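You operate a simulated robot arm through the tools that you are given. There is no shell and no other tool. Be economical: measure what you need, move in short steps, check, and stop when the job is done.

You run a simulated robot arm. Do the job below in one go: nothing can be reset, and whatever is moved stays where it is left.

JOB
Boss the hollow block 7 to 11 mm deep with the steel punch.
Fine: then seat the punch in the socket block, check with the depth gauge and put the gauge back.

It is judged by the outcome, as a careful person would: the job done as asked, and still so three seconds after it is handed in. It fails if anything else is knocked over, pushed out of place, dropped, spilled or broken.

ROBOT AND FRAMES
A 7-joint arm with a two-finger parallel gripper, fixed in place. Base frame: the origin is at the foot of the arm, x ahead of it, y to its left, z up; the work surface is at about z = 0.82. Lengths are in m, angles in degrees, forces in N, time in s.
With the tool pointing down near the work surface it reaches from about 0.3 to 0.7 m from the base axis. Its first joint turns from -66.0 to 66.0 degrees. Payload 1.57 kg.
The tool frame sits at the grasp point between the pads (the TCP): z along the fingers, y along the line on which they close. The tips reach 0.03 m beyond it. The gripper opens to 0.11 m. The fingers are 0.024 m wide and 0.012 m thick; the gripper's body (0.048 by 0.112 m) begins 0.078 m behind the TCP.
Orientation is that of the tool frame in the base frame, as [roll, pitch, yaw] about the fixed x, y, z axes, in that order (R = Rz(yaw) Ry(pitch) Rx(roll)). With the fingers straight down and closing along the base's y, the tool's x points along the base's -x, its y along +y and its z along -z.

CONTROLS
- The arm moves only by the tool drive_tool. Its argument "targets" is a list of rows, each a list of 7 numbers: the shift along the base's x, y, z in m, then the turn, a rotation vector about the base's x, y, z in degrees, then the gripper command, from -1 (fully open) to 1 (shut), values between in proportion. In form: [[tx, ty, tz, ax, ay, az, claw], ...]. A call has 1 to 20 rows; each row shifts and turns the commanded pose from where the row before left it. Rows are played at 5 a second. More than 0.05 m and 8.6 degrees between two rows, or a gripper value outside its range, and nothing of the call is played. Where a pose cannot be reached the arm comes as near as it can. A force on the tool above 40 N (or 10 N above the force at the start of the call, whichever is more), or a blocked arm, ends the call early, and 0.2 s more pass. Each finger travels about 0.108 m/s and halts on what it meets, pressing with about 42 N; the grip force reading is that of the motor and also rises with nothing between the fingers. The clock runs only during rows and for 0.2 s after the last one: add rows that do not move to give the fingers time. It gives the time, the measured TCP pose, the force on the tool (base axes), the opening and the grip force at its end, in the units of the frame above (readings bear some noise).
- Cameras (640 x 400 px; columns grow to the right, rows downward): "scene" is fixed at [0.1777, -0.4084, 1.4001]; the picture's right is [0.61, -0.79, 0.00], its down [-0.47, -0.36, -0.81] and it looks along [0.64, 0.49, -0.59] (base axes); focal length 314 px, centre (320, 200). "wrist" rides on the gripper at [0.07, 0.016, -0.141] in the tool frame; the picture's right is [-0.23, 0.97, 0.00], its down [-0.86, -0.20, -0.48] and it looks along [-0.47, -0.11, 0.88] (tool axes); focal length 222 px, centre (320, 200). There is no depth. A picture from a camera that has moved, and an enlarged one, comes with that camera's place and axes in the base frame and with its lens.
- camera(camera): a new picture of that camera. It takes no simulated time.
- zoom(camera, box): a new picture of the part [left, top, right, bottom] of that camera's present view, enlarged. It takes no simulated time.
- job_done(): hands the job in; it is judged then, once.

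Go step by step. Nothing tells you positions but the pictures and the camera data: compare them with the known pose of the tool, close in by small moves and look again before you grip or let go. The budget is 120 turns and 64 pictures, counting those below and the enlarged ones. Unless the task says otherwise, let go and move clear before handing in, and close with one line.

The tools are called after "Request:" as name(argument=value, ...) on one line, values as JSON. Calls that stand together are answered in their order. drive_tool: Moves the arm, as the interface text tells. Its arguments: {"type":"object","properties":{"targets":{"type":"array","items":{"type":"array","items":{"type":"number"}}}},"required":["targets"]} The other tools are called the same way: camera (camera) takes a picture; zoom (camera, box) takes an enlarged picture of a part of a camera's view; job_done () hands the job in.

At the start:

```text
time_s: 0.0
tool_pos: [0.4052, -0.1806, 1.1792]
orientation: [180.0, 0.0, -180.0]
ft_force: [0.0, 0.1, 0.5]
width: 0.1098
finger_force: 0.0
```

scene: 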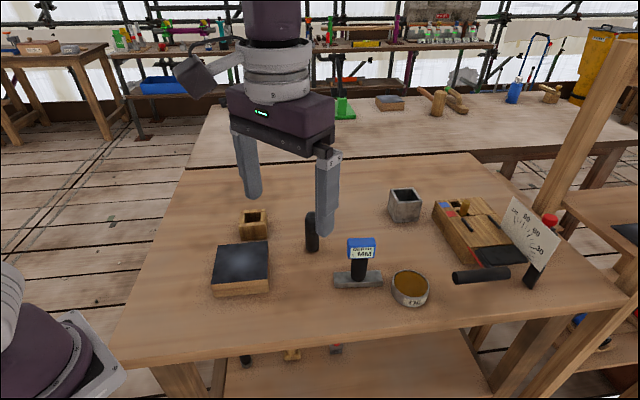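
wrist: 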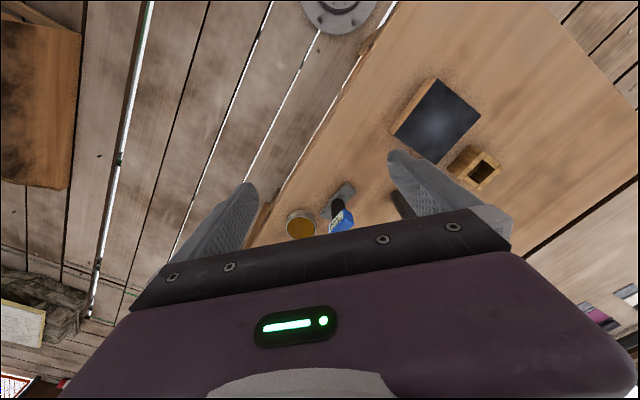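

I see a table with a hollow wooden block, a grey hollow block, a dark pad, a depth gauge (blue head), a bowl, dark rods, and a wooden tool. I'll look closer before moving.

Request:
zoom(camera="scene", box=[200, 170, 400, 310])

Request:
zoom(camera="scene", box=[370, 170, 570, 310])

```text
2.86 times, centred on (300, 240) of scene
camera zoom: at [0.1777, -0.4084, 1.4001], right [0.61, -0.79, 0.0], down [-0.47, -0.36, -0.81], along [0.64, 0.49, -0.59], focal length 898 px, centre (377, 86)
```

zoom: 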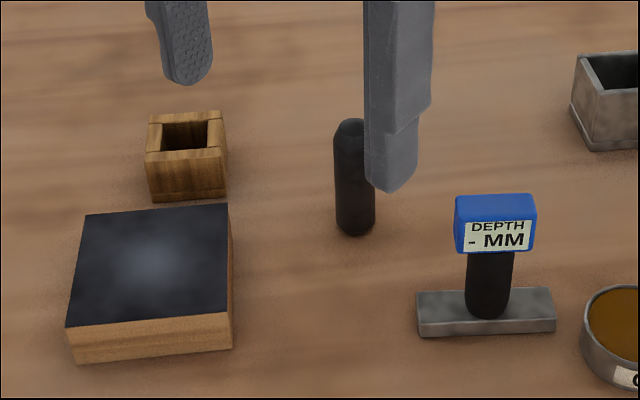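

```text
2.86 times, centred on (470, 240) of scene
camera zoom: at [0.1777, -0.4084, 1.4001], right [0.61, -0.79, 0.0], down [-0.47, -0.36, -0.81], along [0.64, 0.49, -0.59], focal length 898 px, centre (-109, 86)
```

zoom: 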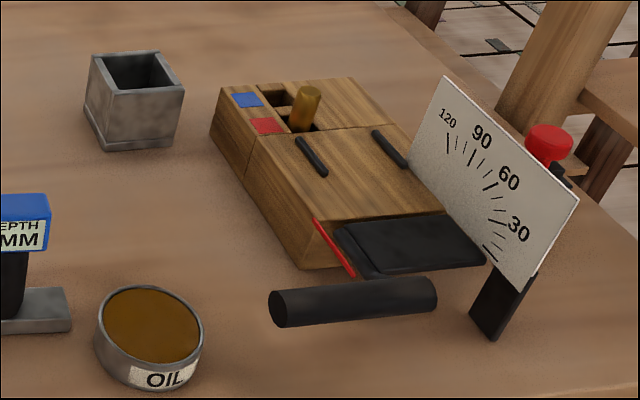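

I need more detail on the wooden device and the black-topped block before deciding which is which.

Request:
zoom(camera="scene", box=[425, 180, 505, 230])

Request:
zoom(camera="scene", box=[440, 190, 570, 300])

Request:
zoom(camera="scene", box=[200, 195, 330, 305])

```text
8.00 times, centred on (465, 205) of scene
camera zoom: at [0.1777, -0.4084, 1.4001], right [0.61, -0.79, 0.0], down [-0.47, -0.36, -0.81], along [0.64, 0.49, -0.59], focal length 2515 px, centre (-840, 160)
```

zoom: 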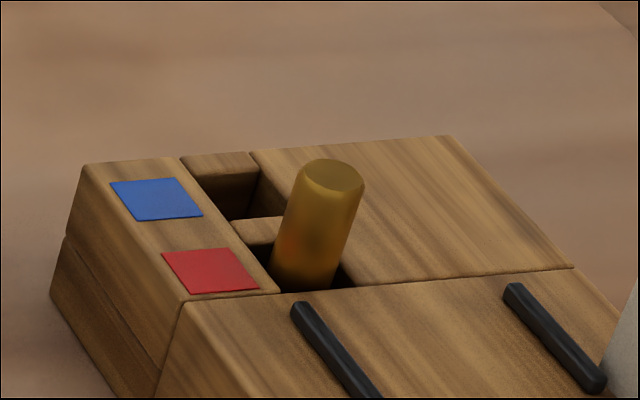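

```text
3.64 times, centred on (505, 245) of scene
camera zoom: at [0.1777, -0.4084, 1.4001], right [0.61, -0.79, 0.0], down [-0.47, -0.36, -0.81], along [0.64, 0.49, -0.59], focal length 1143 px, centre (-353, 36)
```

zoom: 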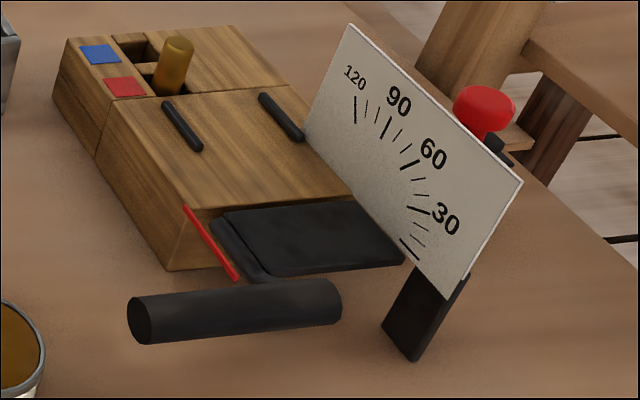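

```text
3.64 times, centred on (265, 250) of scene
camera zoom: at [0.1777, -0.4084, 1.4001], right [0.61, -0.79, 0.0], down [-0.47, -0.36, -0.81], along [0.64, 0.49, -0.59], focal length 1143 px, centre (520, 18)
```

zoom: 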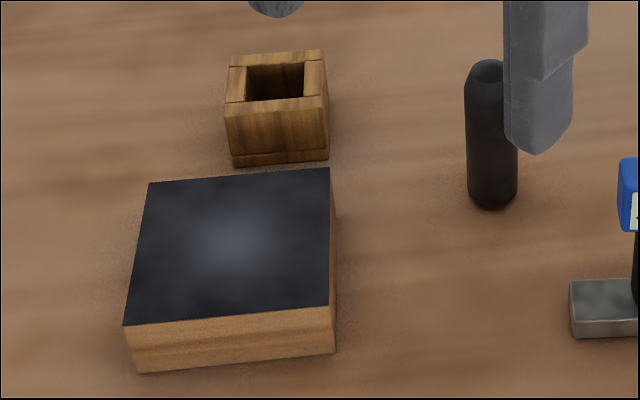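

My estimates from the scene camera: black-topped block ≈ (0.47, 0.05), wooden socket box ≈ (0.59, 0.13), standing dark punch ≈ (0.62, -0.04), depth gauge ≈ (0.61, -0.19). The grey box and the folding device are beyond reach. I'll move the wrist camera over to look closer.

Request:
drive_tool(targets=[[0.0, 0.04, -0.02, 0, 0, 0, -1], [0.0, 0.04, -0.02, 0, 0, 0, -1], [0.0, 0.04, -0.02, 0, 0, 0, -1], [0.0, 0.04, -0.02, 0, 0, 0, -1], [0, 0, 0, 0, 0, 0, -1]])

Request:
camera(camera="wrist")

Request:
zoom(camera="scene", box=[280, 190, 400, 300])

```text
time_s: 1.2
tool_pos: [0.4048, -0.0191, 1.0998]
orientation: [-180.0, 0.0, 180.0]
ft_force: [-0.4, -0.1, 1.2]
width: 0.1101
finger_force: 0.1
```

```text
56 pictures are left
camera wrist: at [0.335, -0.0037, 1.2405], right [0.23, 0.97, 0.0], down [0.86, -0.2, 0.48], along [0.47, -0.11, -0.88], focal length 222 px, centre (320, 200)
```

wrist: 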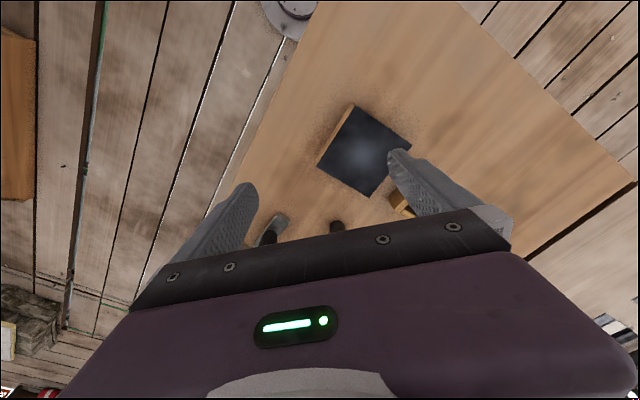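

```text
3.64 times, centred on (340, 245) of scene
camera zoom: at [0.1778, -0.4084, 1.4001], right [0.61, -0.79, 0.0], down [-0.47, -0.36, -0.81], along [0.64, 0.49, -0.59], focal length 1143 px, centre (247, 36)
```

zoom: 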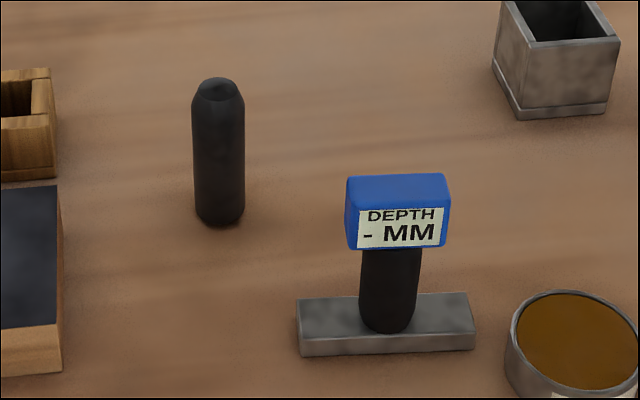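

The dark standing cylinder with a chamfered end is the punch (≈35 mm diameter, ≈109 mm tall, at about (0.63, -0.037)). I'll move above it, staying clear, and check alignment.

Request:
drive_tool(targets=[[0.045, -0.004, -0.015, 0, 0, 0, -1], [0.045, -0.004, -0.015, 0, 0, 0, -1], [0.045, -0.004, -0.015, 0, 0, 0, -1], [0.045, -0.004, -0.015, 0, 0, 0, -0.6], [0.045, -0.002, -0.015, 0, 0, 0, -0.3], [0, 0, 0, 0, 0, 0, -0.3], [0, 0, 0, 0, 0, 0, -0.3]])

Request:
zoom(camera="scene", box=[220, 130, 400, 290])

Request:
camera(camera="wrist")

```text
time_s: 2.8
tool_pos: [0.6314, -0.0387, 1.0235]
orientation: [180.0, 0.0, 180.0]
ft_force: [0.6, -0.2, -0.1]
width: 0.0715
finger_force: 0.1
```

```text
2.50 times, centred on (310, 210) of scene
camera zoom: at [0.1778, -0.4084, 1.4001], right [0.61, -0.79, 0.0], down [-0.47, -0.36, -0.81], along [0.64, 0.49, -0.59], focal length 786 px, centre (345, 175)
```

zoom: 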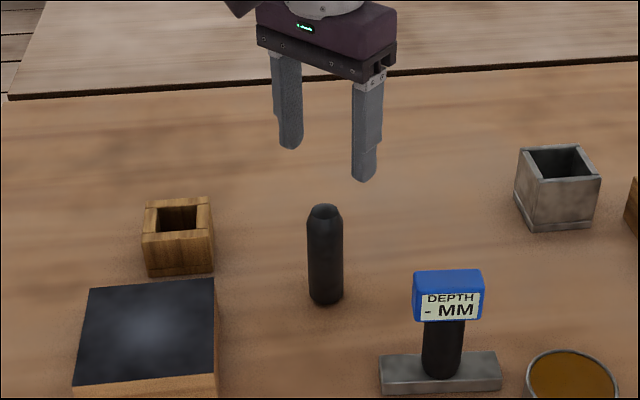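

```text
53 pictures are left
camera wrist: at [0.5613, -0.0224, 1.1658], right [0.23, 0.97, 0.0], down [0.86, -0.2, 0.48], along [0.47, -0.11, -0.88], focal length 222 px, centre (320, 200)
```

wrist: 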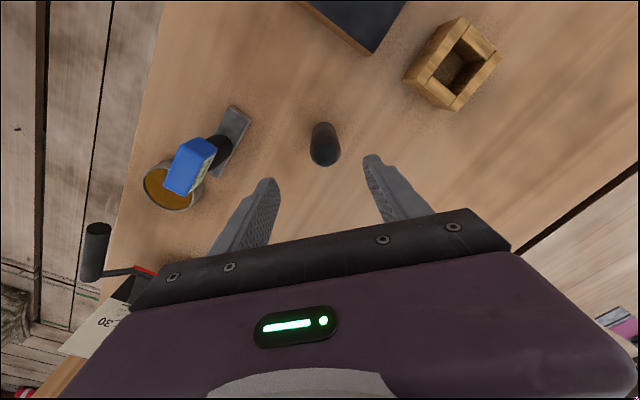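

The gripper is centred over the punch within a few mm (wrist view gives (0.631, -0.035)). I'll descend to grip near the top and close.

Request:
drive_tool(targets=[[0, 0.002, -0.03, 0, 0, 0, -0.3], [0, 0, -0.03, 0, 0, 0, -0.3], [0, 0, -0.03, 0, 0, 0, -0.3], [0, 0, -0.0275, 0, 0, 0, -0.3], [0, 0, 0, 0, 0, 0, -0.3]])

Request:
zoom(camera="scene", box=[250, 160, 380, 270])

Request:
camera(camera="wrist")

```text
time_s: 4.0
tool_pos: [0.6301, -0.0361, 0.9085]
orientation: [-180.0, 0.0, -179.9]
ft_force: [-0.2, -0.1, -0.1]
width: 0.0716
finger_force: 0.1
```

```text
3.64 times, centred on (315, 215) of scene
camera zoom: at [0.1777, -0.4084, 1.4001], right [0.61, -0.79, 0.0], down [-0.47, -0.36, -0.81], along [0.64, 0.49, -0.59], focal length 1143 px, centre (338, 146)
```

zoom: 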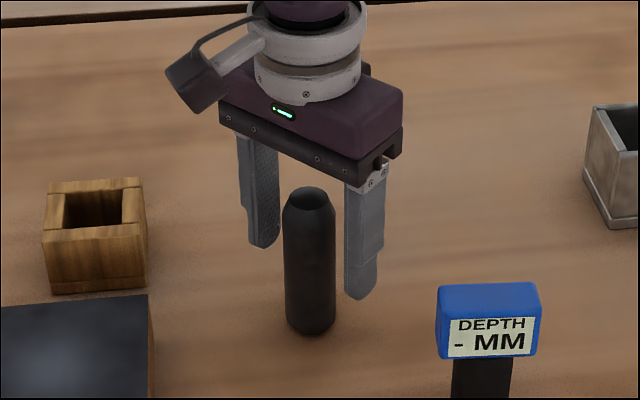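

```text
51 pictures are left
camera wrist: at [0.5604, -0.0207, 1.048], right [0.23, 0.97, 0.0], down [0.86, -0.2, 0.48], along [0.47, -0.11, -0.88], focal length 222 px, centre (320, 200)
```

wrist: 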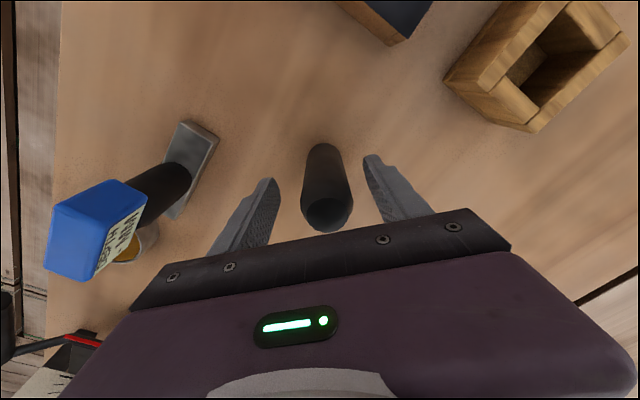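

The punch is between the pads. I close the gripper and lift slightly.

Request:
drive_tool(targets=[[0, 0.001, -0.004, 0, 0, 0, -0.3], [0, 0.001, 0, 0, 0, 0, 0.0], [0, 0, 0, 0, 0, 0, 0.4], [0, 0, 0, 0, 0, 0, 1], [0, 0, 0, 0, 0, 0, 1], [0, 0, 0, 0, 0, 0, 1]])

```text
time_s: 5.4
tool_pos: [0.6288, -0.0341, 0.9033]
orientation: [-179.9, 0.1, -179.9]
ft_force: [0.4, 1.7, 0.0]
width: 0.035
finger_force: 42.2
```

It is gripped at 35 mm width. I'll lift and look at the punch's lower end.

Request:
drive_tool(targets=[[0, 0, 0.01, 0, 0, 0, 1], [0, 0, 0.02, 0, 0, 0, 1], [0, 0, 0.03, 0, 0, 0, 1], [-0.02, 0, 0.04, 0, 0, 0, 1], [-0.04, 0, 0.04, 0, 0, 0, 1], [-0.04, 0, 0, 0, 0, 0, 1], [-0.04, 0.0, 0, 0, 0, 0, 1], [0, 0, 0, 0, 0, 0, 1]])

Request:
camera(camera="scene")

Request:
camera(camera="wrist")

```text
refused: row 5 steps farther than a row can; nothing moved
```

```text
50 pictures are left
```

scene: 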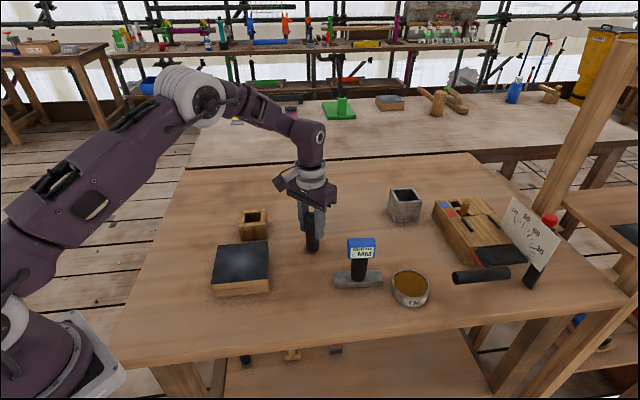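

```text
49 pictures are left
camera wrist: at [0.5604, -0.0182, 1.0445], right [0.23, 0.97, 0.0], down [0.86, -0.2, 0.48], along [0.47, -0.11, -0.88], focal length 222 px, centre (320, 200)
```

wrist: 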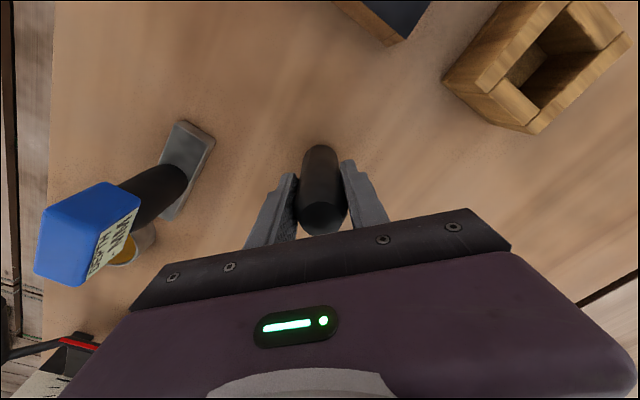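

One step was slightly too large and was refused, so I'll repeat the lift and retreat with smaller steps.

Request:
drive_tool(targets=[[0, 0, 0.01, 0, 0, 0, 1], [0, 0, 0.02, 0, 0, 0, 1], [0, 0, 0.03, 0, 0, 0, 1], [0, 0, 0.04, 0, 0, 0, 1], [-0.02, 0, 0.03, 0, 0, 0, 1], [-0.04, 0, 0, 0, 0, 0, 1], [-0.04, 0, 0, 0, 0, 0, 1], [-0.02, 0, 0, 0, 0, 0, 1], [0, 0, 0, 0, 0, 0, 1]])

Request:
zoom(camera="scene", box=[200, 150, 380, 300])

Request:
camera(camera="wrist")

```text
time_s: 7.4
tool_pos: [0.5105, -0.0345, 1.0336]
orientation: [180.0, -0.1, 180.0]
ft_force: [0.0, 0.0, -7.1]
width: 0.0352
finger_force: 42.4
```

```text
2.67 times, centred on (290, 225) of scene
camera zoom: at [0.1778, -0.4084, 1.4], right [0.61, -0.79, 0.0], down [-0.47, -0.36, -0.81], along [0.64, 0.49, -0.59], focal length 838 px, centre (400, 133)
```

zoom: 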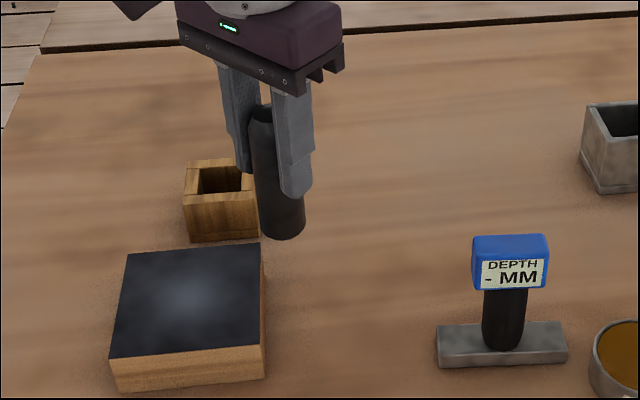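

```text
47 pictures are left
camera wrist: at [0.4399, -0.0179, 1.1748], right [0.23, 0.97, 0.0], down [0.85, -0.2, 0.48], along [0.47, -0.11, -0.88], focal length 222 px, centre (320, 200)
```

wrist: 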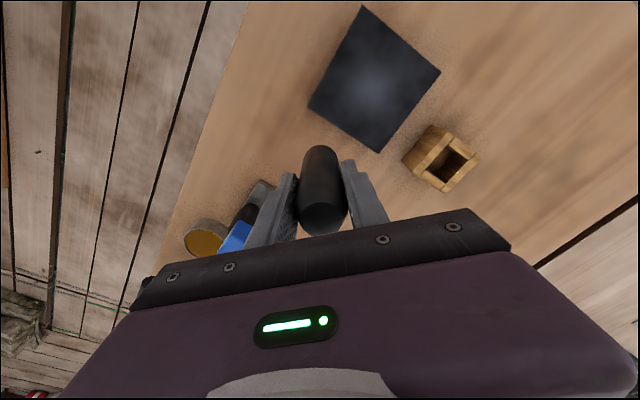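

The punch hangs straight and clean. The black-topped block's top corners give a centre of (0.468, 0.043), turned 45°, with its top at z≈0.86. I'll move above its centre.

Request:
drive_tool(targets=[[-0.02, 0.03, 0, 0, 0, 0, 1], [-0.015, 0.03, 0, 0, 0, 0, 1], [-0.009, 0.018, -0.01, 0, 0, 0, 1], [0, 0, -0.02, 0, 0, 0, 1], [0, 0, -0.02, 0, 0, 0, 1], [0, 0, 0, 0, 0, 0, 1]])

Request:
zoom(camera="scene", box=[190, 190, 320, 300])

Request:
camera(camera="wrist")

```text
time_s: 8.8
tool_pos: [0.4654, 0.0428, 0.9832]
orientation: [180.0, 0.0, -180.0]
ft_force: [0.3, 0.7, -5.5]
width: 0.0351
finger_force: 42.1
```

```text
3.64 times, centred on (255, 245) of scene
camera zoom: at [0.1778, -0.4084, 1.4001], right [0.61, -0.79, 0.0], down [-0.47, -0.36, -0.81], along [0.64, 0.49, -0.59], focal length 1143 px, centre (556, 36)
```

zoom: 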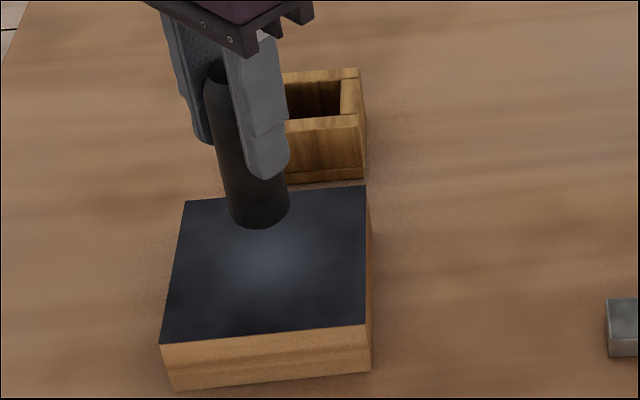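

```text
45 pictures are left
camera wrist: at [0.3954, 0.06, 1.1246], right [0.23, 0.97, 0.0], down [0.86, -0.2, 0.48], along [0.47, -0.11, -0.88], focal length 222 px, centre (320, 200)
```

wrist: 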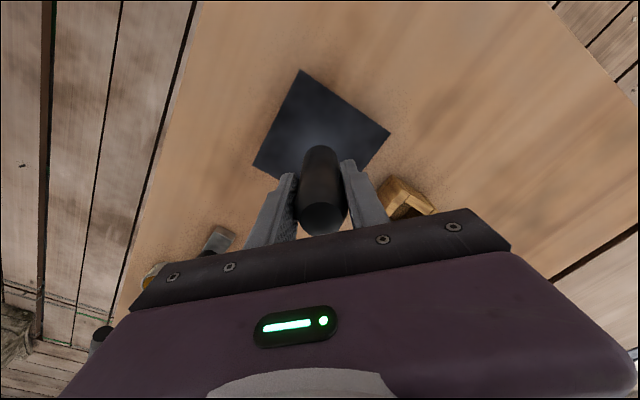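

The punch is over the block's centre within about 2 mm. I'll nudge in x and descend in small steps to find contact.

Request:
drive_tool(targets=[[0.002, 0, -0.01, 0, 0, 0, 1], [0, 0, -0.01, 0, 0, 0, 1], [0, 0, -0.005, 0, 0, 0, 1], [0, 0, -0.003, 0, 0, 0, 1], [0, 0, 0, 0, 0, 0, 1]])

Request:
zoom(camera="scene", box=[200, 210, 290, 290])

```text
time_s: 10.0
tool_pos: [0.4685, 0.0437, 0.9546]
orientation: [179.9, -0.1, 180.0]
ft_force: [-0.2, 0.1, -5.5]
width: 0.0348
finger_force: 42.2
```

```text
5.00 times, centred on (245, 250) of scene
camera zoom: at [0.1778, -0.4084, 1.4001], right [0.61, -0.79, 0.0], down [-0.47, -0.36, -0.81], along [0.64, 0.49, -0.59], focal length 1572 px, centre (695, -50)
```

zoom: 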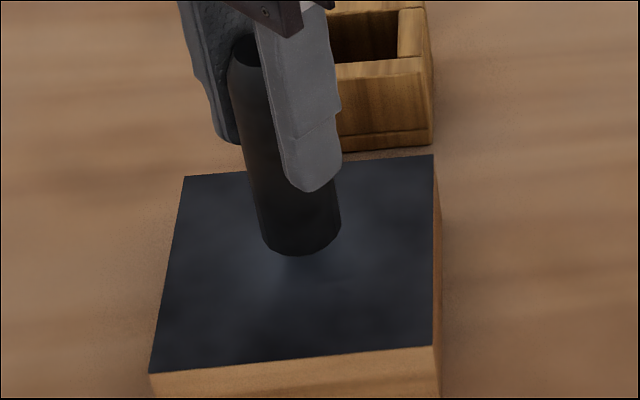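

The punch is laterally centred and about 12–15 mm above the surface. I'll continue down slowly, watching the force.

Request:
drive_tool(targets=[[0, 0, -0.004, 0, 0, 0, 1], [0, 0, -0.003, 0, 0, 0, 1], [0, 0, -0.002, 0, 0, 0, 1], [0, 0, -0.001, 0, 0, 0, 1], [0, 0, 0, 0, 0, 0, 1]])

```text
time_s: 11.2
tool_pos: [0.4678, 0.0424, 0.945]
orientation: [180.0, 0.3, -179.9]
ft_force: [0.6, -0.4, 29.2]
width: 0.0348
finger_force: 41.9
```

Contact was made at tool z≈0.945, with about 35 N pressing. I'll check the picture for any denting.

Request:
zoom(camera="scene", box=[200, 210, 290, 290])

Request:
drive_tool(targets=[[0, 0, 0, 0, 0, 0, 1], [0, 0, 0, 0, 0, 0, 1]])

```text
5.00 times, centred on (245, 250) of scene
camera zoom: at [0.1773, -0.4085, 1.4001], right [0.61, -0.79, 0.0], down [-0.47, -0.36, -0.81], along [0.64, 0.49, -0.59], focal length 1572 px, centre (695, -50)
```

zoom: 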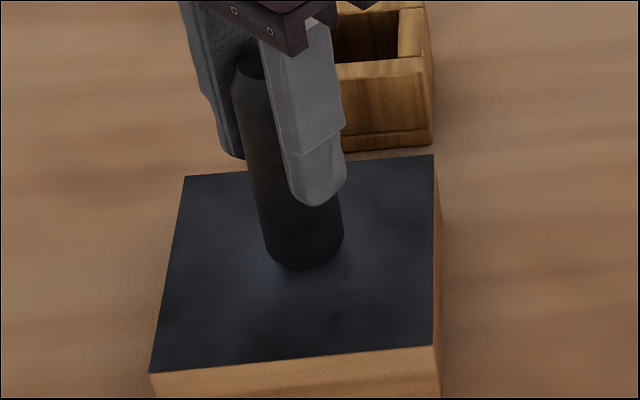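

```text
time_s: 11.8
tool_pos: [0.4678, 0.0439, 0.9455]
orientation: [-180.0, 0.2, -179.9]
ft_force: [6.0, -2.3, 27.9]
width: 0.0347
finger_force: 41.8
```

There is no clear dent yet. I'll press a little further in 1 mm steps.

Request:
drive_tool(targets=[[0, 0, -0.001, 0, 0, 0, 1], [0, 0, -0.001, 0, 0, 0, 1], [0, 0, -0.001, 0, 0, 0, 1], [0, 0, 0, 0, 0, 0, 1]])

```text
time_s: 12.8
tool_pos: [0.4674, 0.0436, 0.9419]
orientation: [180.0, -0.1, -179.9]
ft_force: [-2.5, 3.8, 27.3]
width: 0.0344
finger_force: 42.0
```

Force held at about 27 N while the tool sank 3.5 mm, so either the sheet is yielding or the punch is slipping. I'll compare views.

Request:
zoom(camera="wrist", box=[240, 80, 400, 250])

Request:
zoom(camera="scene", box=[200, 210, 290, 290])

```text
2.35 times, centred on (320, 165) of wrist
camera zoom: at [0.3978, 0.0602, 1.0838], right [0.23, 0.97, 0.0], down [0.86, -0.2, 0.48], along [0.47, -0.11, -0.88], focal length 523 px, centre (320, 282)
```

zoom: 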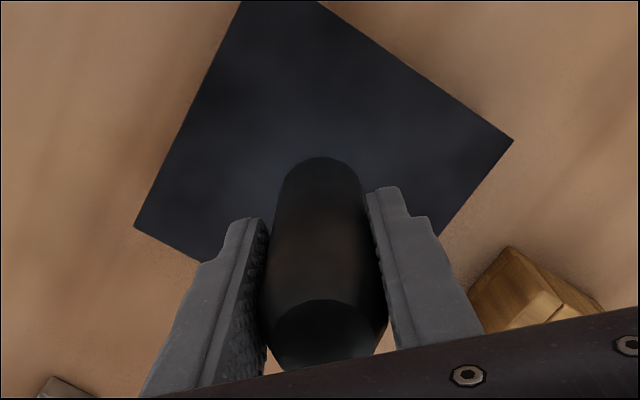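

```text
5.00 times, centred on (245, 250) of scene
camera zoom: at [0.1773, -0.4084, 1.4001], right [0.61, -0.79, 0.0], down [-0.47, -0.36, -0.81], along [0.64, 0.49, -0.59], focal length 1572 px, centre (695, -50)
```

zoom: 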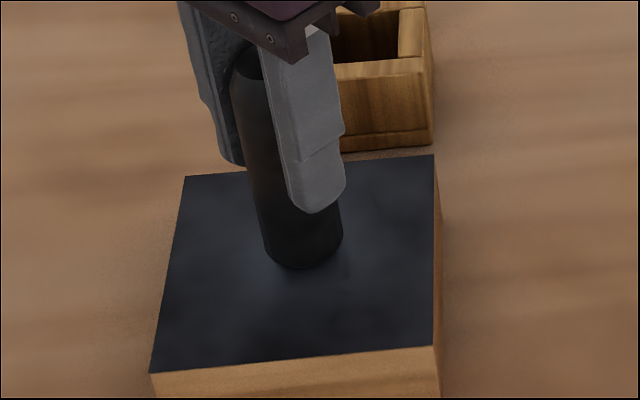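

The scene view shows the punch bottom hasn't moved while the fingers slid down about 5 mm, so it is slipping at about 33 N. I'll lift and check whether there is any dent.

Request:
drive_tool(targets=[[0, 0, 0.005, 0, 0, 0, 1], [0, 0, 0.02, 0, 0, 0, 1], [-0.02, -0.02, 0.03, 0, 0, 0, 1], [-0.02, -0.04, 0.01, 0, 0, 0, 1], [0, -0.04, 0, 0, 0, 0, 1], [0, 0, 0, 0, 0, 0, 1]])

Request:
zoom(camera="scene", box=[200, 190, 320, 300])

Request:
zoom(camera="wrist", box=[240, 20, 480, 200])

```text
time_s: 14.2
tool_pos: [0.4284, -0.0559, 1.0072]
orientation: [179.9, -0.1, 180.0]
ft_force: [0.6, 0.1, -5.6]
width: 0.0346
finger_force: 42.2
```

```text
3.64 times, centred on (260, 245) of scene
camera zoom: at [0.1778, -0.4084, 1.4], right [0.61, -0.79, 0.0], down [-0.47, -0.36, -0.81], along [0.64, 0.49, -0.59], focal length 1143 px, centre (538, 36)
```

zoom: 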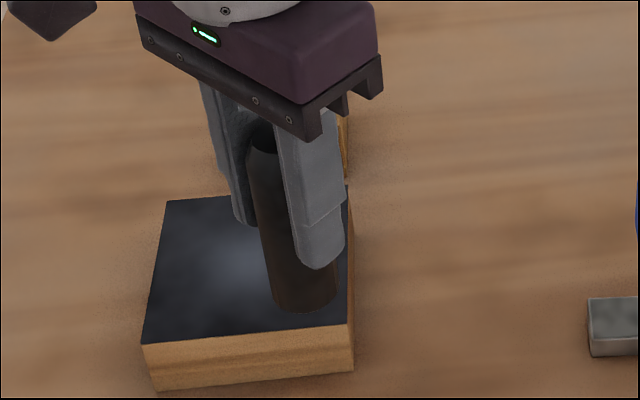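

```text
2.22 times, centred on (360, 110) of wrist
camera zoom: at [0.3584, -0.0406, 1.1493], right [0.23, 0.97, 0.0], down [0.86, -0.2, 0.48], along [0.47, -0.11, -0.88], focal length 494 px, centre (231, 400)
```

zoom: 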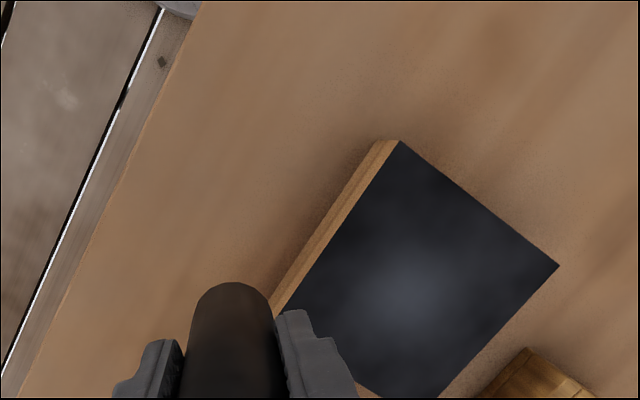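

No dent from pressing, so bossing probably needs a blow. I'll go back over the centre and strike with a short quick stroke.

Request:
drive_tool(targets=[[0.0, 0.04, 0, 0, 0, 0, 1], [0.02, 0.04, 0, 0, 0, 0, 1], [0.0205, 0.02, -0.013, 0, 0, 0, 1], [0, 0, -0.013, 0, 0, 0, 1], [0, 0, 0, 0, 0, 0, 1]])

Request:
drive_tool(targets=[[0, 0, -0.043, 0, 0, 0, 1], [0, 0, 0.04, 0, 0, 0, 1]])

Request:
zoom(camera="scene", box=[200, 190, 320, 300])

```text
time_s: 15.4
tool_pos: [0.4703, 0.0436, 0.9813]
orientation: [180.0, 0.0, -180.0]
ft_force: [-0.9, 0.2, -5.4]
width: 0.0347
finger_force: 41.8
```

```text
time_s: 16.0
tool_pos: [0.4679, 0.0451, 0.9772]
orientation: [179.9, 0.0, -180.0]
ft_force: [-0.5, -1.1, -5.5]
width: 0.0347
finger_force: 42.1
```

```text
3.64 times, centred on (260, 245) of scene
camera zoom: at [0.1778, -0.4084, 1.4001], right [0.61, -0.79, 0.0], down [-0.47, -0.36, -0.81], along [0.64, 0.49, -0.59], focal length 1143 px, centre (538, 36)
```

zoom: 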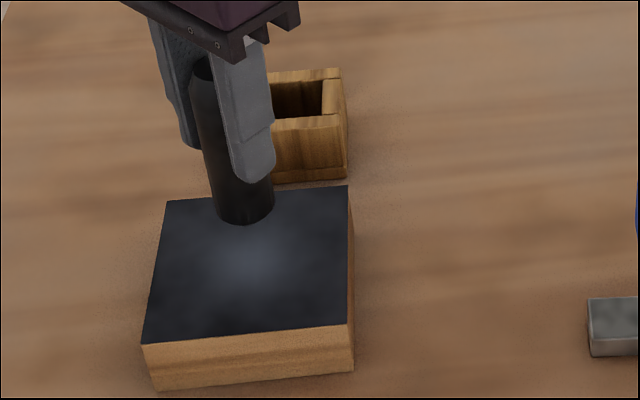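

The stroke was not interrupted and I see no obvious dent. I'll strike a bit harder, then press lightly to compare contact height.

Request:
drive_tool(targets=[[0, 0, -0.045, 0, 0, 0, 1], [0, 0, 0.04, 0, 0, 0, 1], [0, 0, 0, 0, 0, 0, 1]])

Request:
zoom(camera="scene", box=[200, 210, 290, 290])

```text
time_s: 16.8
tool_pos: [0.4679, 0.0448, 0.9731]
orientation: [-180.0, 0.0, -180.0]
ft_force: [0.4, -0.1, -6.1]
width: 0.0344
finger_force: 42.1
```

```text
5.00 times, centred on (245, 250) of scene
camera zoom: at [0.1778, -0.4084, 1.4001], right [0.61, -0.79, 0.0], down [-0.47, -0.36, -0.81], along [0.64, 0.49, -0.59], focal length 1572 px, centre (695, -50)
```

zoom: 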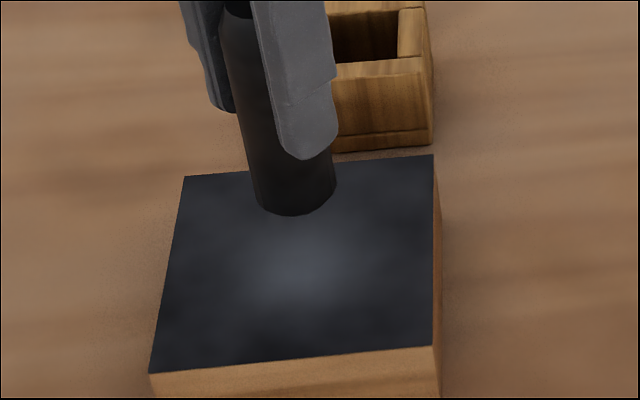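

The finger-to-punch offset is unchanged, so the blow did not cause slip. I'll lower gently to find the contact height now.

Request:
drive_tool(targets=[[0, 0, -0.015, 0, 0, 0, 1], [0, 0, -0.01, 0, 0, 0, 1], [0, 0, -0.003, 0, 0, 0, 1], [0, 0, 0, 0, 0, 0, 1]])

Request:
drive_tool(targets=[[0, 0, -0.002, 0, 0, 0, 1], [0, 0, 0, 0, 0, 0, 1]])

Request:
drive_tool(targets=[[0, 0, -0.0015, 0, 0, 0, 1], [0, 0, 0, 0, 0, 0, 1]])

```text
time_s: 17.8
tool_pos: [0.4685, 0.0445, 0.9449]
orientation: [180.0, 0.1, -180.0]
ft_force: [-0.3, -0.2, -6.0]
width: 0.0347
finger_force: 41.8
```

```text
time_s: 18.4
tool_pos: [0.4674, 0.0451, 0.9421]
orientation: [180.0, 0.0, 180.0]
ft_force: [0.2, -0.9, -6.3]
width: 0.0347
finger_force: 41.9
```

```text
time_s: 19.0
tool_pos: [0.4685, 0.0439, 0.9422]
orientation: [-179.9, 0.1, 180.0]
ft_force: [-0.6, -0.3, 4.3]
width: 0.0348
finger_force: 42.2
```

Request:
zoom(camera="scene", box=[200, 210, 290, 290])

```text
5.00 times, centred on (245, 250) of scene
camera zoom: at [0.1777, -0.4084, 1.4001], right [0.61, -0.79, 0.0], down [-0.47, -0.36, -0.81], along [0.64, 0.49, -0.59], focal length 1572 px, centre (695, -50)
```

zoom: 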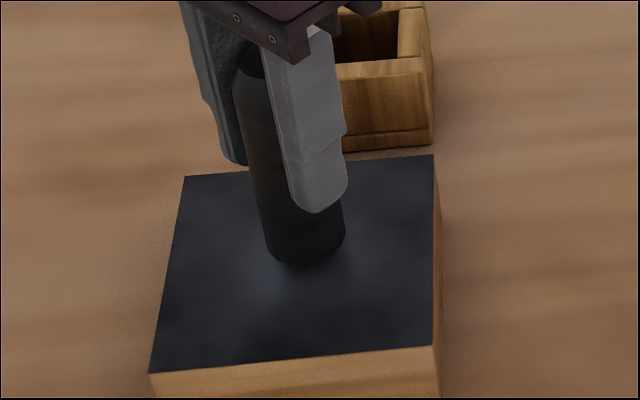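

There's still no dent. The strokes likely had slowed before contact, so I'll use a longer run-up at full speed that follows through the surface.

Request:
drive_tool(targets=[[0, 0, 0.04, 0, 0, 0, 1], [0, 0, 0.04, 0, 0, 0, 1], [0, 0, 0, 0, 0, 0, 1], [0, 0, 0, 0, 0, 0, 1], [0, 0, -0.05, 0, 0, 0, 1], [0, 0, -0.05, 0, 0, 0, 1], [0, 0, 0.05, 0, 0, 0, 1]])

Request:
zoom(camera="scene", box=[200, 210, 290, 290])

```text
time_s: 20.4
tool_pos: [0.4704, 0.0447, 0.9359]
orientation: [-179.9, 0.4, -179.9]
ft_force: [-6.0, 0.3, 11.1]
width: 0.0346
finger_force: 41.9
stopped in row 7: the force on the tool passed its limit (the readings are from after the stop); the commanded pose is now the measured one
```

```text
5.00 times, centred on (245, 250) of scene
camera zoom: at [0.1774, -0.4084, 1.4001], right [0.61, -0.79, 0.0], down [-0.47, -0.36, -0.81], along [0.64, 0.49, -0.59], focal length 1572 px, centre (695, -50)
```

zoom: 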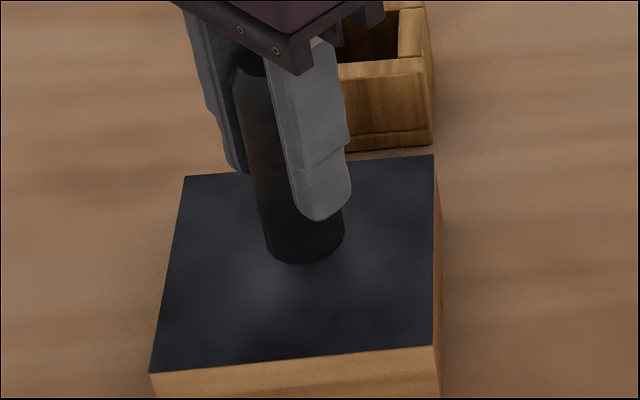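

The stroke hit and tripped the force limit; the punch slid about 5 mm in the grip. I'll lift and inspect the sheet.

Request:
drive_tool(targets=[[0, 0, 0.02, 0, 0, 0, 1], [0, 0, 0.04, 0, 0, 0, 1], [0, 0, 0.03, 0, 0, 0, 1], [0, 0, 0, 0, 0, 0, 1]])

Request:
zoom(camera="scene", box=[200, 210, 290, 290])

Request:
zoom(camera="wrist", box=[240, 50, 400, 250])

```text
time_s: 21.4
tool_pos: [0.47, 0.0449, 1.0253]
orientation: [-179.9, 0.4, -179.9]
ft_force: [-1.0, 0.6, -6.4]
width: 0.0347
finger_force: 41.7
```

```text
5.00 times, centred on (245, 250) of scene
camera zoom: at [0.1778, -0.4084, 1.4001], right [0.61, -0.79, 0.0], down [-0.47, -0.36, -0.81], along [0.64, 0.49, -0.59], focal length 1572 px, centre (695, -50)
```

zoom: 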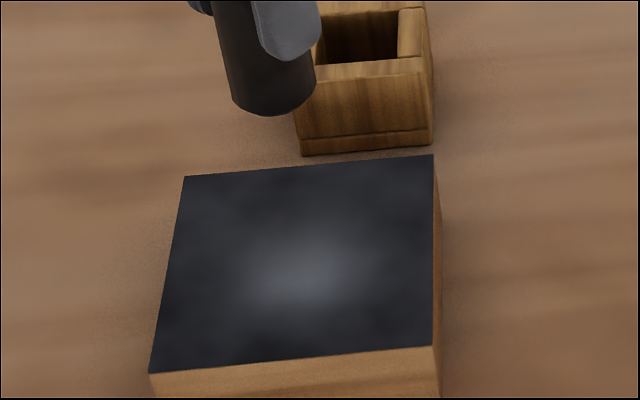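

```text
2.00 times, centred on (320, 150) of wrist
camera zoom: at [0.3992, 0.0612, 1.1662], right [0.23, 0.97, 0.0], down [0.85, -0.2, 0.48], along [0.47, -0.11, -0.87], focal length 444 px, centre (320, 300)
```

zoom: 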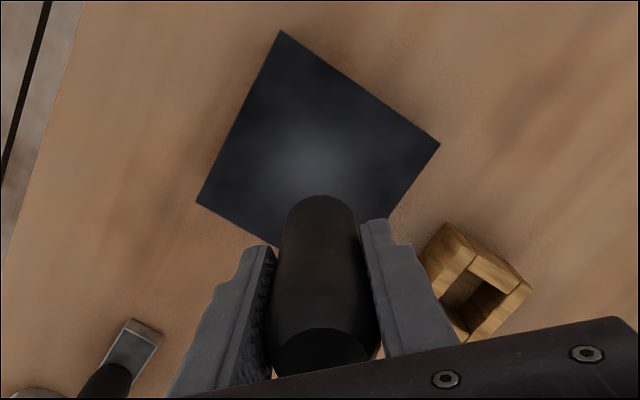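

The spot is visibly brighter, so the blow dented it. I'll probe the depth with the punch itself: a gentle contact at the centre, then on the flat away from it.

Request:
drive_tool(targets=[[-0.002, -0.001, -0.03, 0, 0, 0, 1], [0, 0, -0.03, 0, 0, 0, 1], [0, 0, -0.02, 0, 0, 0, 1], [0, 0, -0.003, 0, 0, 0, 1], [0, 0, 0, 0, 0, 0, 1]])

Request:
drive_tool(targets=[[0, 0, -0.002, 0, 0, 0, 1], [0, 0, 0, 0, 0, 0, 1]])

Request:
drive_tool(targets=[[0, 0, -0.002, 0, 0, 0, 1], [0, 0, 0, 0, 0, 0, 1]])

```text
time_s: 22.6
tool_pos: [0.4672, 0.0451, 0.9416]
orientation: [-180.0, 0.4, -180.0]
ft_force: [0.1, 0.0, -5.2]
width: 0.0345
finger_force: 41.6
```

```text
time_s: 23.2
tool_pos: [0.468, 0.0438, 0.9406]
orientation: [180.0, 0.5, -179.9]
ft_force: [0.3, -0.6, -5.4]
width: 0.0346
finger_force: 41.7
```

```text
time_s: 23.8
tool_pos: [0.4675, 0.0427, 0.9384]
orientation: [180.0, 0.3, -179.9]
ft_force: [-0.1, -0.5, -5.2]
width: 0.0345
finger_force: 41.7
```

Request:
drive_tool(targets=[[0, 0, -0.0015, 0, 0, 0, 1], [0, 0, 0, 0, 0, 0, 1]])

Request:
drive_tool(targets=[[0, 0, -0.0015, 0, 0, 0, 1], [0, 0, 0, 0, 0, 0, 1]])

```text
time_s: 24.4
tool_pos: [0.4678, 0.0434, 0.9356]
orientation: [-180.0, 0.4, -179.9]
ft_force: [-0.5, 0.5, -6.5]
width: 0.0349
finger_force: 42.4
```

```text
time_s: 25.0
tool_pos: [0.4676, 0.0432, 0.9357]
orientation: [180.0, 0.5, -180.0]
ft_force: [-2.1, 0.1, 7.1]
width: 0.0344
finger_force: 41.3
```

Centre contact is at about z 0.9355. Now I'll probe the flat, 50 mm toward -y.

Request:
drive_tool(targets=[[0, 0, 0.02, 0, 0, 0, 1], [0, -0.025, 0, 0, 0, 0, 1], [0, -0.025, 0, 0, 0, 0, 1], [0, 0, -0.007, 0, 0, 0, 1], [0, 0, 0, 0, 0, 0, 1]])

Request:
drive_tool(targets=[[0, 0, -0.002, 0, 0, 0, 1], [0, 0, 0, 0, 0, 0, 1]])

Request:
drive_tool(targets=[[0, 0, -0.002, 0, 0, 0, 1], [0, 0, 0, 0, 0, 0, 1]])

```text
time_s: 26.2
tool_pos: [0.4665, -0.0062, 0.9485]
orientation: [179.9, 0.3, -179.9]
ft_force: [0.9, -0.2, -5.6]
width: 0.0347
finger_force: 42.4
```

```text
time_s: 26.8
tool_pos: [0.4676, -0.0054, 0.9465]
orientation: [-180.0, 0.4, -179.9]
ft_force: [-0.3, 0.1, -5.7]
width: 0.0345
finger_force: 42.1
```

```text
time_s: 27.4
tool_pos: [0.4684, -0.0076, 0.9429]
orientation: [-179.9, 0.4, -179.9]
ft_force: [0.7, -0.4, -5.2]
width: 0.0347
finger_force: 42.6
```

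Request:
drive_tool(targets=[[0, 0, -0.0015, 0, 0, 0, 1], [0, 0, 0, 0, 0, 0, 1]])

Request:
drive_tool(targets=[[0, 0, -0.0015, 0, 0, 0, 1], [0, 0, 0, 0, 0, 0, 1]])

```text
time_s: 28.0
tool_pos: [0.4689, -0.0063, 0.9425]
orientation: [-180.0, 0.4, -179.8]
ft_force: [-0.2, 0.2, -6.6]
width: 0.0344
finger_force: 41.6
```

```text
time_s: 28.6
tool_pos: [0.4682, -0.0064, 0.9407]
orientation: [179.9, 0.4, -179.9]
ft_force: [0.5, -0.2, -4.9]
width: 0.0348
finger_force: 41.3
```

Request:
drive_tool(targets=[[0, 0, -0.0015, 0, 0, 0, 1], [0, 0, 0, 0, 0, 0, 1]])

Request:
drive_tool(targets=[[0, 0, -0.001, 0, 0, 0, 1], [0, 0, 0, 0, 0, 0, 1]])

```text
time_s: 29.2
tool_pos: [0.4669, -0.0067, 0.9375]
orientation: [-180.0, 0.3, -179.9]
ft_force: [0.2, -0.4, -5.3]
width: 0.0348
finger_force: 41.9
```

```text
time_s: 29.8
tool_pos: [0.469, -0.0051, 0.9383]
orientation: [180.0, 0.4, -179.9]
ft_force: [0.4, 0.4, -5.2]
width: 0.0348
finger_force: 42.0
```

Request:
drive_tool(targets=[[0, 0, -0.001, 0, 0, 0, 1], [0, 0, 0, 0, 0, 0, 1]])

Request:
drive_tool(targets=[[0, 0, -0.001, 0, 0, 0, 1], [0, 0, 0, 0, 0, 0, 1]])

Request:
drive_tool(targets=[[0, 0, -0.001, 0, 0, 0, 1], [0, 0, 0, 0, 0, 0, 1]])

```text
time_s: 30.4
tool_pos: [0.4683, -0.0062, 0.9361]
orientation: [180.0, 0.5, -179.9]
ft_force: [0.1, -0.4, -5.7]
width: 0.0348
finger_force: 42.0
```

```text
time_s: 31.0
tool_pos: [0.4678, -0.0071, 0.9364]
orientation: [-180.0, 0.5, -179.9]
ft_force: [-0.2, 0.9, -6.7]
width: 0.0346
finger_force: 41.7
```

```text
time_s: 31.6
tool_pos: [0.4687, -0.0058, 0.934]
orientation: [179.9, 0.4, -179.9]
ft_force: [0.3, 0.7, -3.7]
width: 0.0349
finger_force: 41.8
```

Contact heights at the centre and on the flat are equal, so the dent shows only in the sheet's look and the gauge has to read it. The punch has slid about 12 mm up the grip. I'll stand it on the block's centre and regrip it higher before seating it.

Request:
drive_tool(targets=[[0, 0, 0.01, 0, 0, 0, 1], [0, 0.025, 0, 0, 0, 0, 1], [0, 0.025, 0, 0, 0, 0, 1], [0, 0, -0.007, 0, 0, 0, 1], [0, 0, -0.003, 0, 0, 0, 1], [0, 0, 0, 0, 0, 0, 1]])

Request:
drive_tool(targets=[[0, 0, -0.0005, 0, 0, 0, 1], [0, 0, 0, 0, 0, 0, 1]])

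```text
time_s: 33.0
tool_pos: [0.4683, 0.0432, 0.9355]
orientation: [-180.0, 0.4, -179.9]
ft_force: [-1.1, -0.3, -0.2]
width: 0.0348
finger_force: 41.5
```

```text
time_s: 33.6
tool_pos: [0.4685, 0.0436, 0.9343]
orientation: [180.0, 0.6, -179.9]
ft_force: [-3.5, 0.4, 11.3]
width: 0.0347
finger_force: 42.1
```

Request:
drive_tool(targets=[[0, 0, 0, 0, 0, 0, 0.3], [0, 0, 0, 0, 0, 0, 0.0], [0, 0, 0, 0, 0, 0, -0.2], [0, 0, 0, 0, 0, 0, -0.2], [0, 0, 0.01, 0, 0, 0, -0.2], [0, 0, 0.009, 0, 0, 0, -0.2], [0, 0, 0, 0, 0, 0, -0.2]])

Request:
zoom(camera="scene", box=[190, 180, 310, 300])

Request:
camera(camera="wrist")

```text
time_s: 35.2
tool_pos: [0.4687, 0.0428, 0.9538]
orientation: [-179.9, 0.4, 180.0]
ft_force: [-0.2, -0.1, -1.4]
width: 0.0662
finger_force: 0.0
```

```text
3.33 times, centred on (250, 240) of scene
camera zoom: at [0.1777, -0.4084, 1.4001], right [0.61, -0.79, 0.0], down [-0.47, -0.36, -0.81], along [0.64, 0.49, -0.59], focal length 1048 px, centre (553, 67)
```

zoom: 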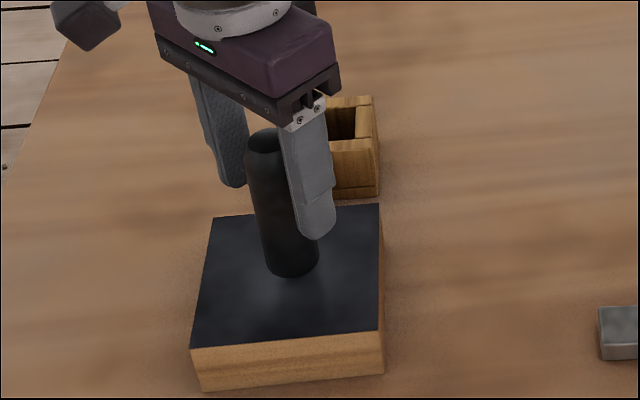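

```text
31 pictures are left
camera wrist: at [0.3974, 0.0594, 1.0948], right [0.23, 0.97, 0.0], down [0.85, -0.2, 0.48], along [0.47, -0.11, -0.87], focal length 222 px, centre (320, 200)
```

wrist: 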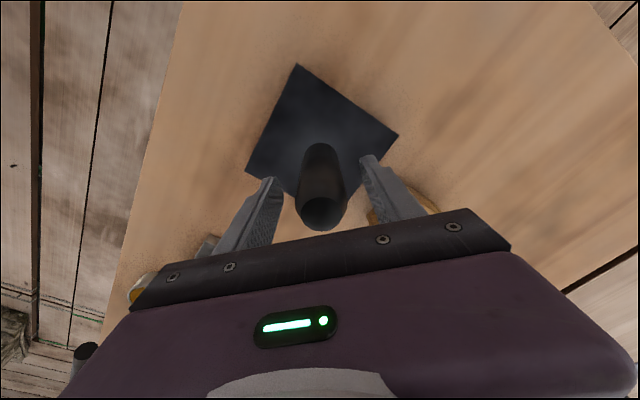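

The punch stands steady. I'll regrip it high (about 91 mm above its foot), lift, and move toward the socket box.

Request:
drive_tool(targets=[[0, 0, 0, 0, 0.4, 0, 0.2], [0, 0, 0, 0, 0, 0, 0.6], [0, 0, 0, 0, 0, 0, 1], [0, 0, 0, 0, 0, 0, 1], [0, 0, 0, 0, 0, 0, 1], [0, 0, 0.02, 0, 0, 0, 1], [0, 0, 0.03, 0, 0, 0, 1], [0, 0, 0.03, 0, 0, 0, 1], [0.02, 0.01, 0, 0, 0, 0, 1], [0.02, 0.02, 0, 0, 0, 0, 1], [0, 0, 0, 0, 0, 0, 1]])

Request:
camera(camera="wrist")

Request:
zoom(camera="scene", box=[200, 180, 300, 300])

```text
time_s: 37.6
tool_pos: [0.5079, 0.0746, 1.0337]
orientation: [-179.9, 0.1, -179.8]
ft_force: [0.1, -0.9, -5.5]
width: 0.0346
finger_force: 42.6
```

```text
30 pictures are left
camera wrist: at [0.4387, 0.0894, 1.1752], right [0.23, 0.97, 0.0], down [0.86, -0.2, 0.48], along [0.47, -0.11, -0.88], focal length 222 px, centre (320, 200)
```

wrist: 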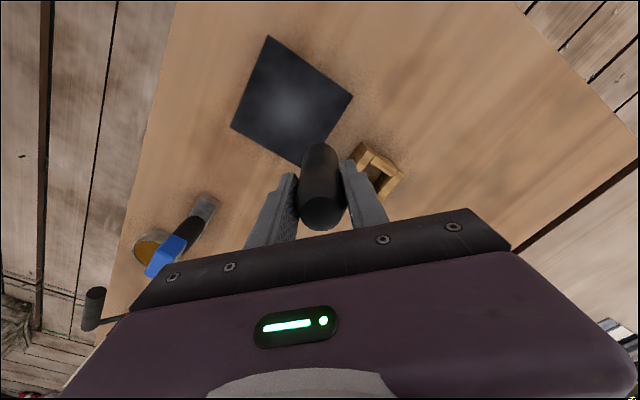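

```text
3.33 times, centred on (250, 240) of scene
camera zoom: at [0.1778, -0.4084, 1.4001], right [0.61, -0.79, 0.0], down [-0.47, -0.36, -0.81], along [0.64, 0.49, -0.59], focal length 1048 px, centre (553, 67)
```

zoom: 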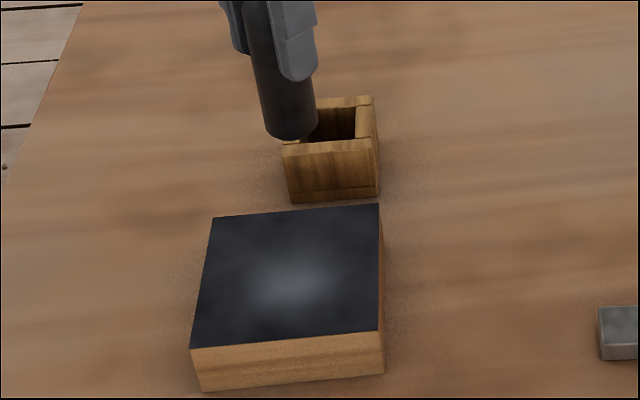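

The box's top rim is at z≈0.88, with its opening centre near (0.582, 0.128). I'll move the punch above it and check alignment from both cameras.

Request:
drive_tool(targets=[[0.03, 0.02, 0, 0, 0, 0, 1], [0.03, 0.02, 0, 0, 0, 0, 1], [0.014, 0.013, -0.01, 0, 0, 0, 1], [0, 0, -0.025, 0, 0, 0, 1], [0, 0, 0, 0, 0, 0, 1]])

Request:
zoom(camera="wrist", box=[250, 70, 410, 240])

Request:
zoom(camera="scene", box=[215, 180, 295, 260])

```text
time_s: 38.8
tool_pos: [0.5837, 0.1268, 0.9985]
orientation: [-180.0, -0.1, -179.9]
ft_force: [-0.5, -0.3, -6.7]
width: 0.0344
finger_force: 41.7
```

```text
2.35 times, centred on (330, 155) of wrist
camera zoom: at [0.5127, 0.1427, 1.14], right [0.23, 0.97, 0.0], down [0.86, -0.2, 0.48], along [0.47, -0.11, -0.88], focal length 523 px, centre (296, 306)
```

zoom: 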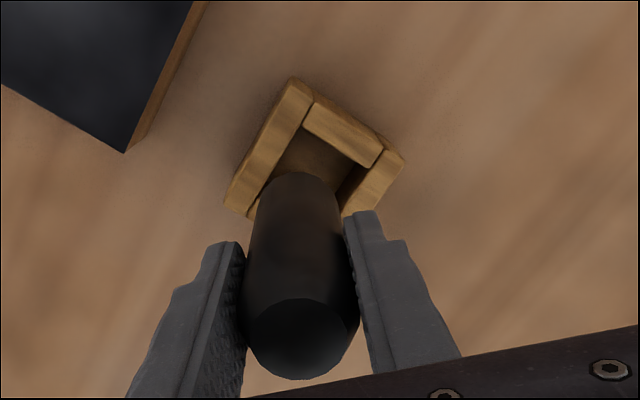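

```text
5.00 times, centred on (255, 220) of scene
camera zoom: at [0.1779, -0.4084, 1.4001], right [0.61, -0.79, 0.0], down [-0.47, -0.36, -0.81], along [0.64, 0.49, -0.59], focal length 1572 px, centre (645, 100)
```

zoom: 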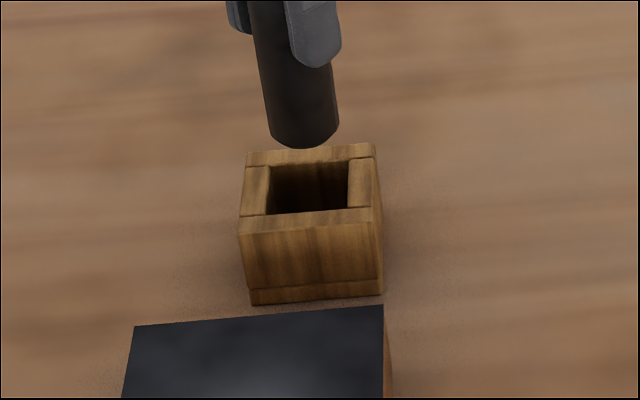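

The two views disagree slightly because the rim height is uncertain (0.86–0.88). I'll lower to just above the rim, where parallax vanishes, and look again.

Request:
drive_tool(targets=[[0.002, 0.004, -0.01, 0, 0, 0, 1], [0, 0, -0.01, 0, 0, 0, 1], [0, 0, 0, 0, 0, 0, 1]])

Request:
zoom(camera="wrist", box=[250, 70, 410, 240])

Request:
zoom(camera="scene", box=[215, 180, 295, 260])

```text
time_s: 39.6
tool_pos: [0.5858, 0.1307, 0.9777]
orientation: [-179.9, 0.0, -179.9]
ft_force: [-0.3, 0.6, -5.8]
width: 0.0346
finger_force: 41.5
```

```text
2.35 times, centred on (330, 155) of wrist
camera zoom: at [0.5145, 0.1468, 1.1197], right [0.23, 0.97, 0.0], down [0.86, -0.2, 0.48], along [0.47, -0.11, -0.88], focal length 523 px, centre (296, 306)
```

zoom: 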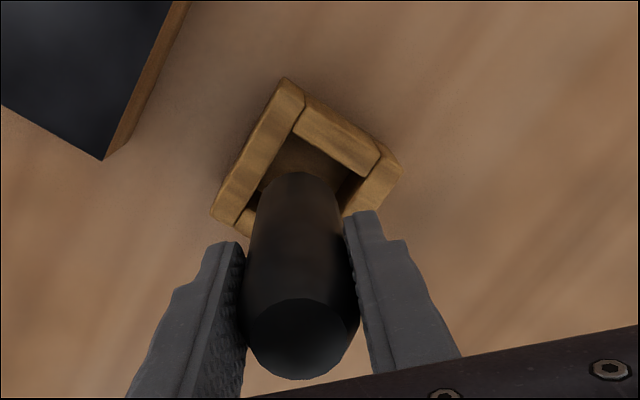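

```text
5.00 times, centred on (255, 220) of scene
camera zoom: at [0.1779, -0.4084, 1.4001], right [0.61, -0.79, 0.0], down [-0.47, -0.36, -0.81], along [0.64, 0.49, -0.59], focal length 1572 px, centre (645, 100)
```

zoom: 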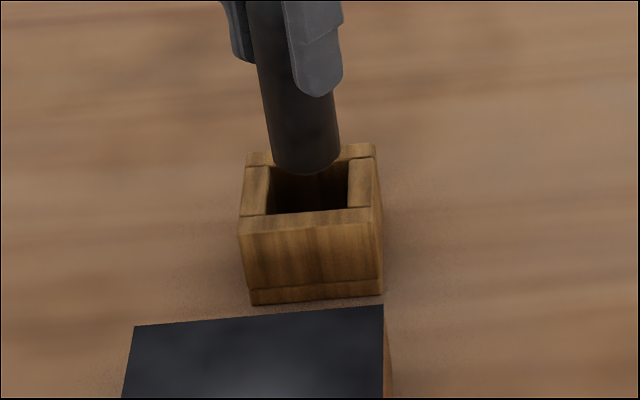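

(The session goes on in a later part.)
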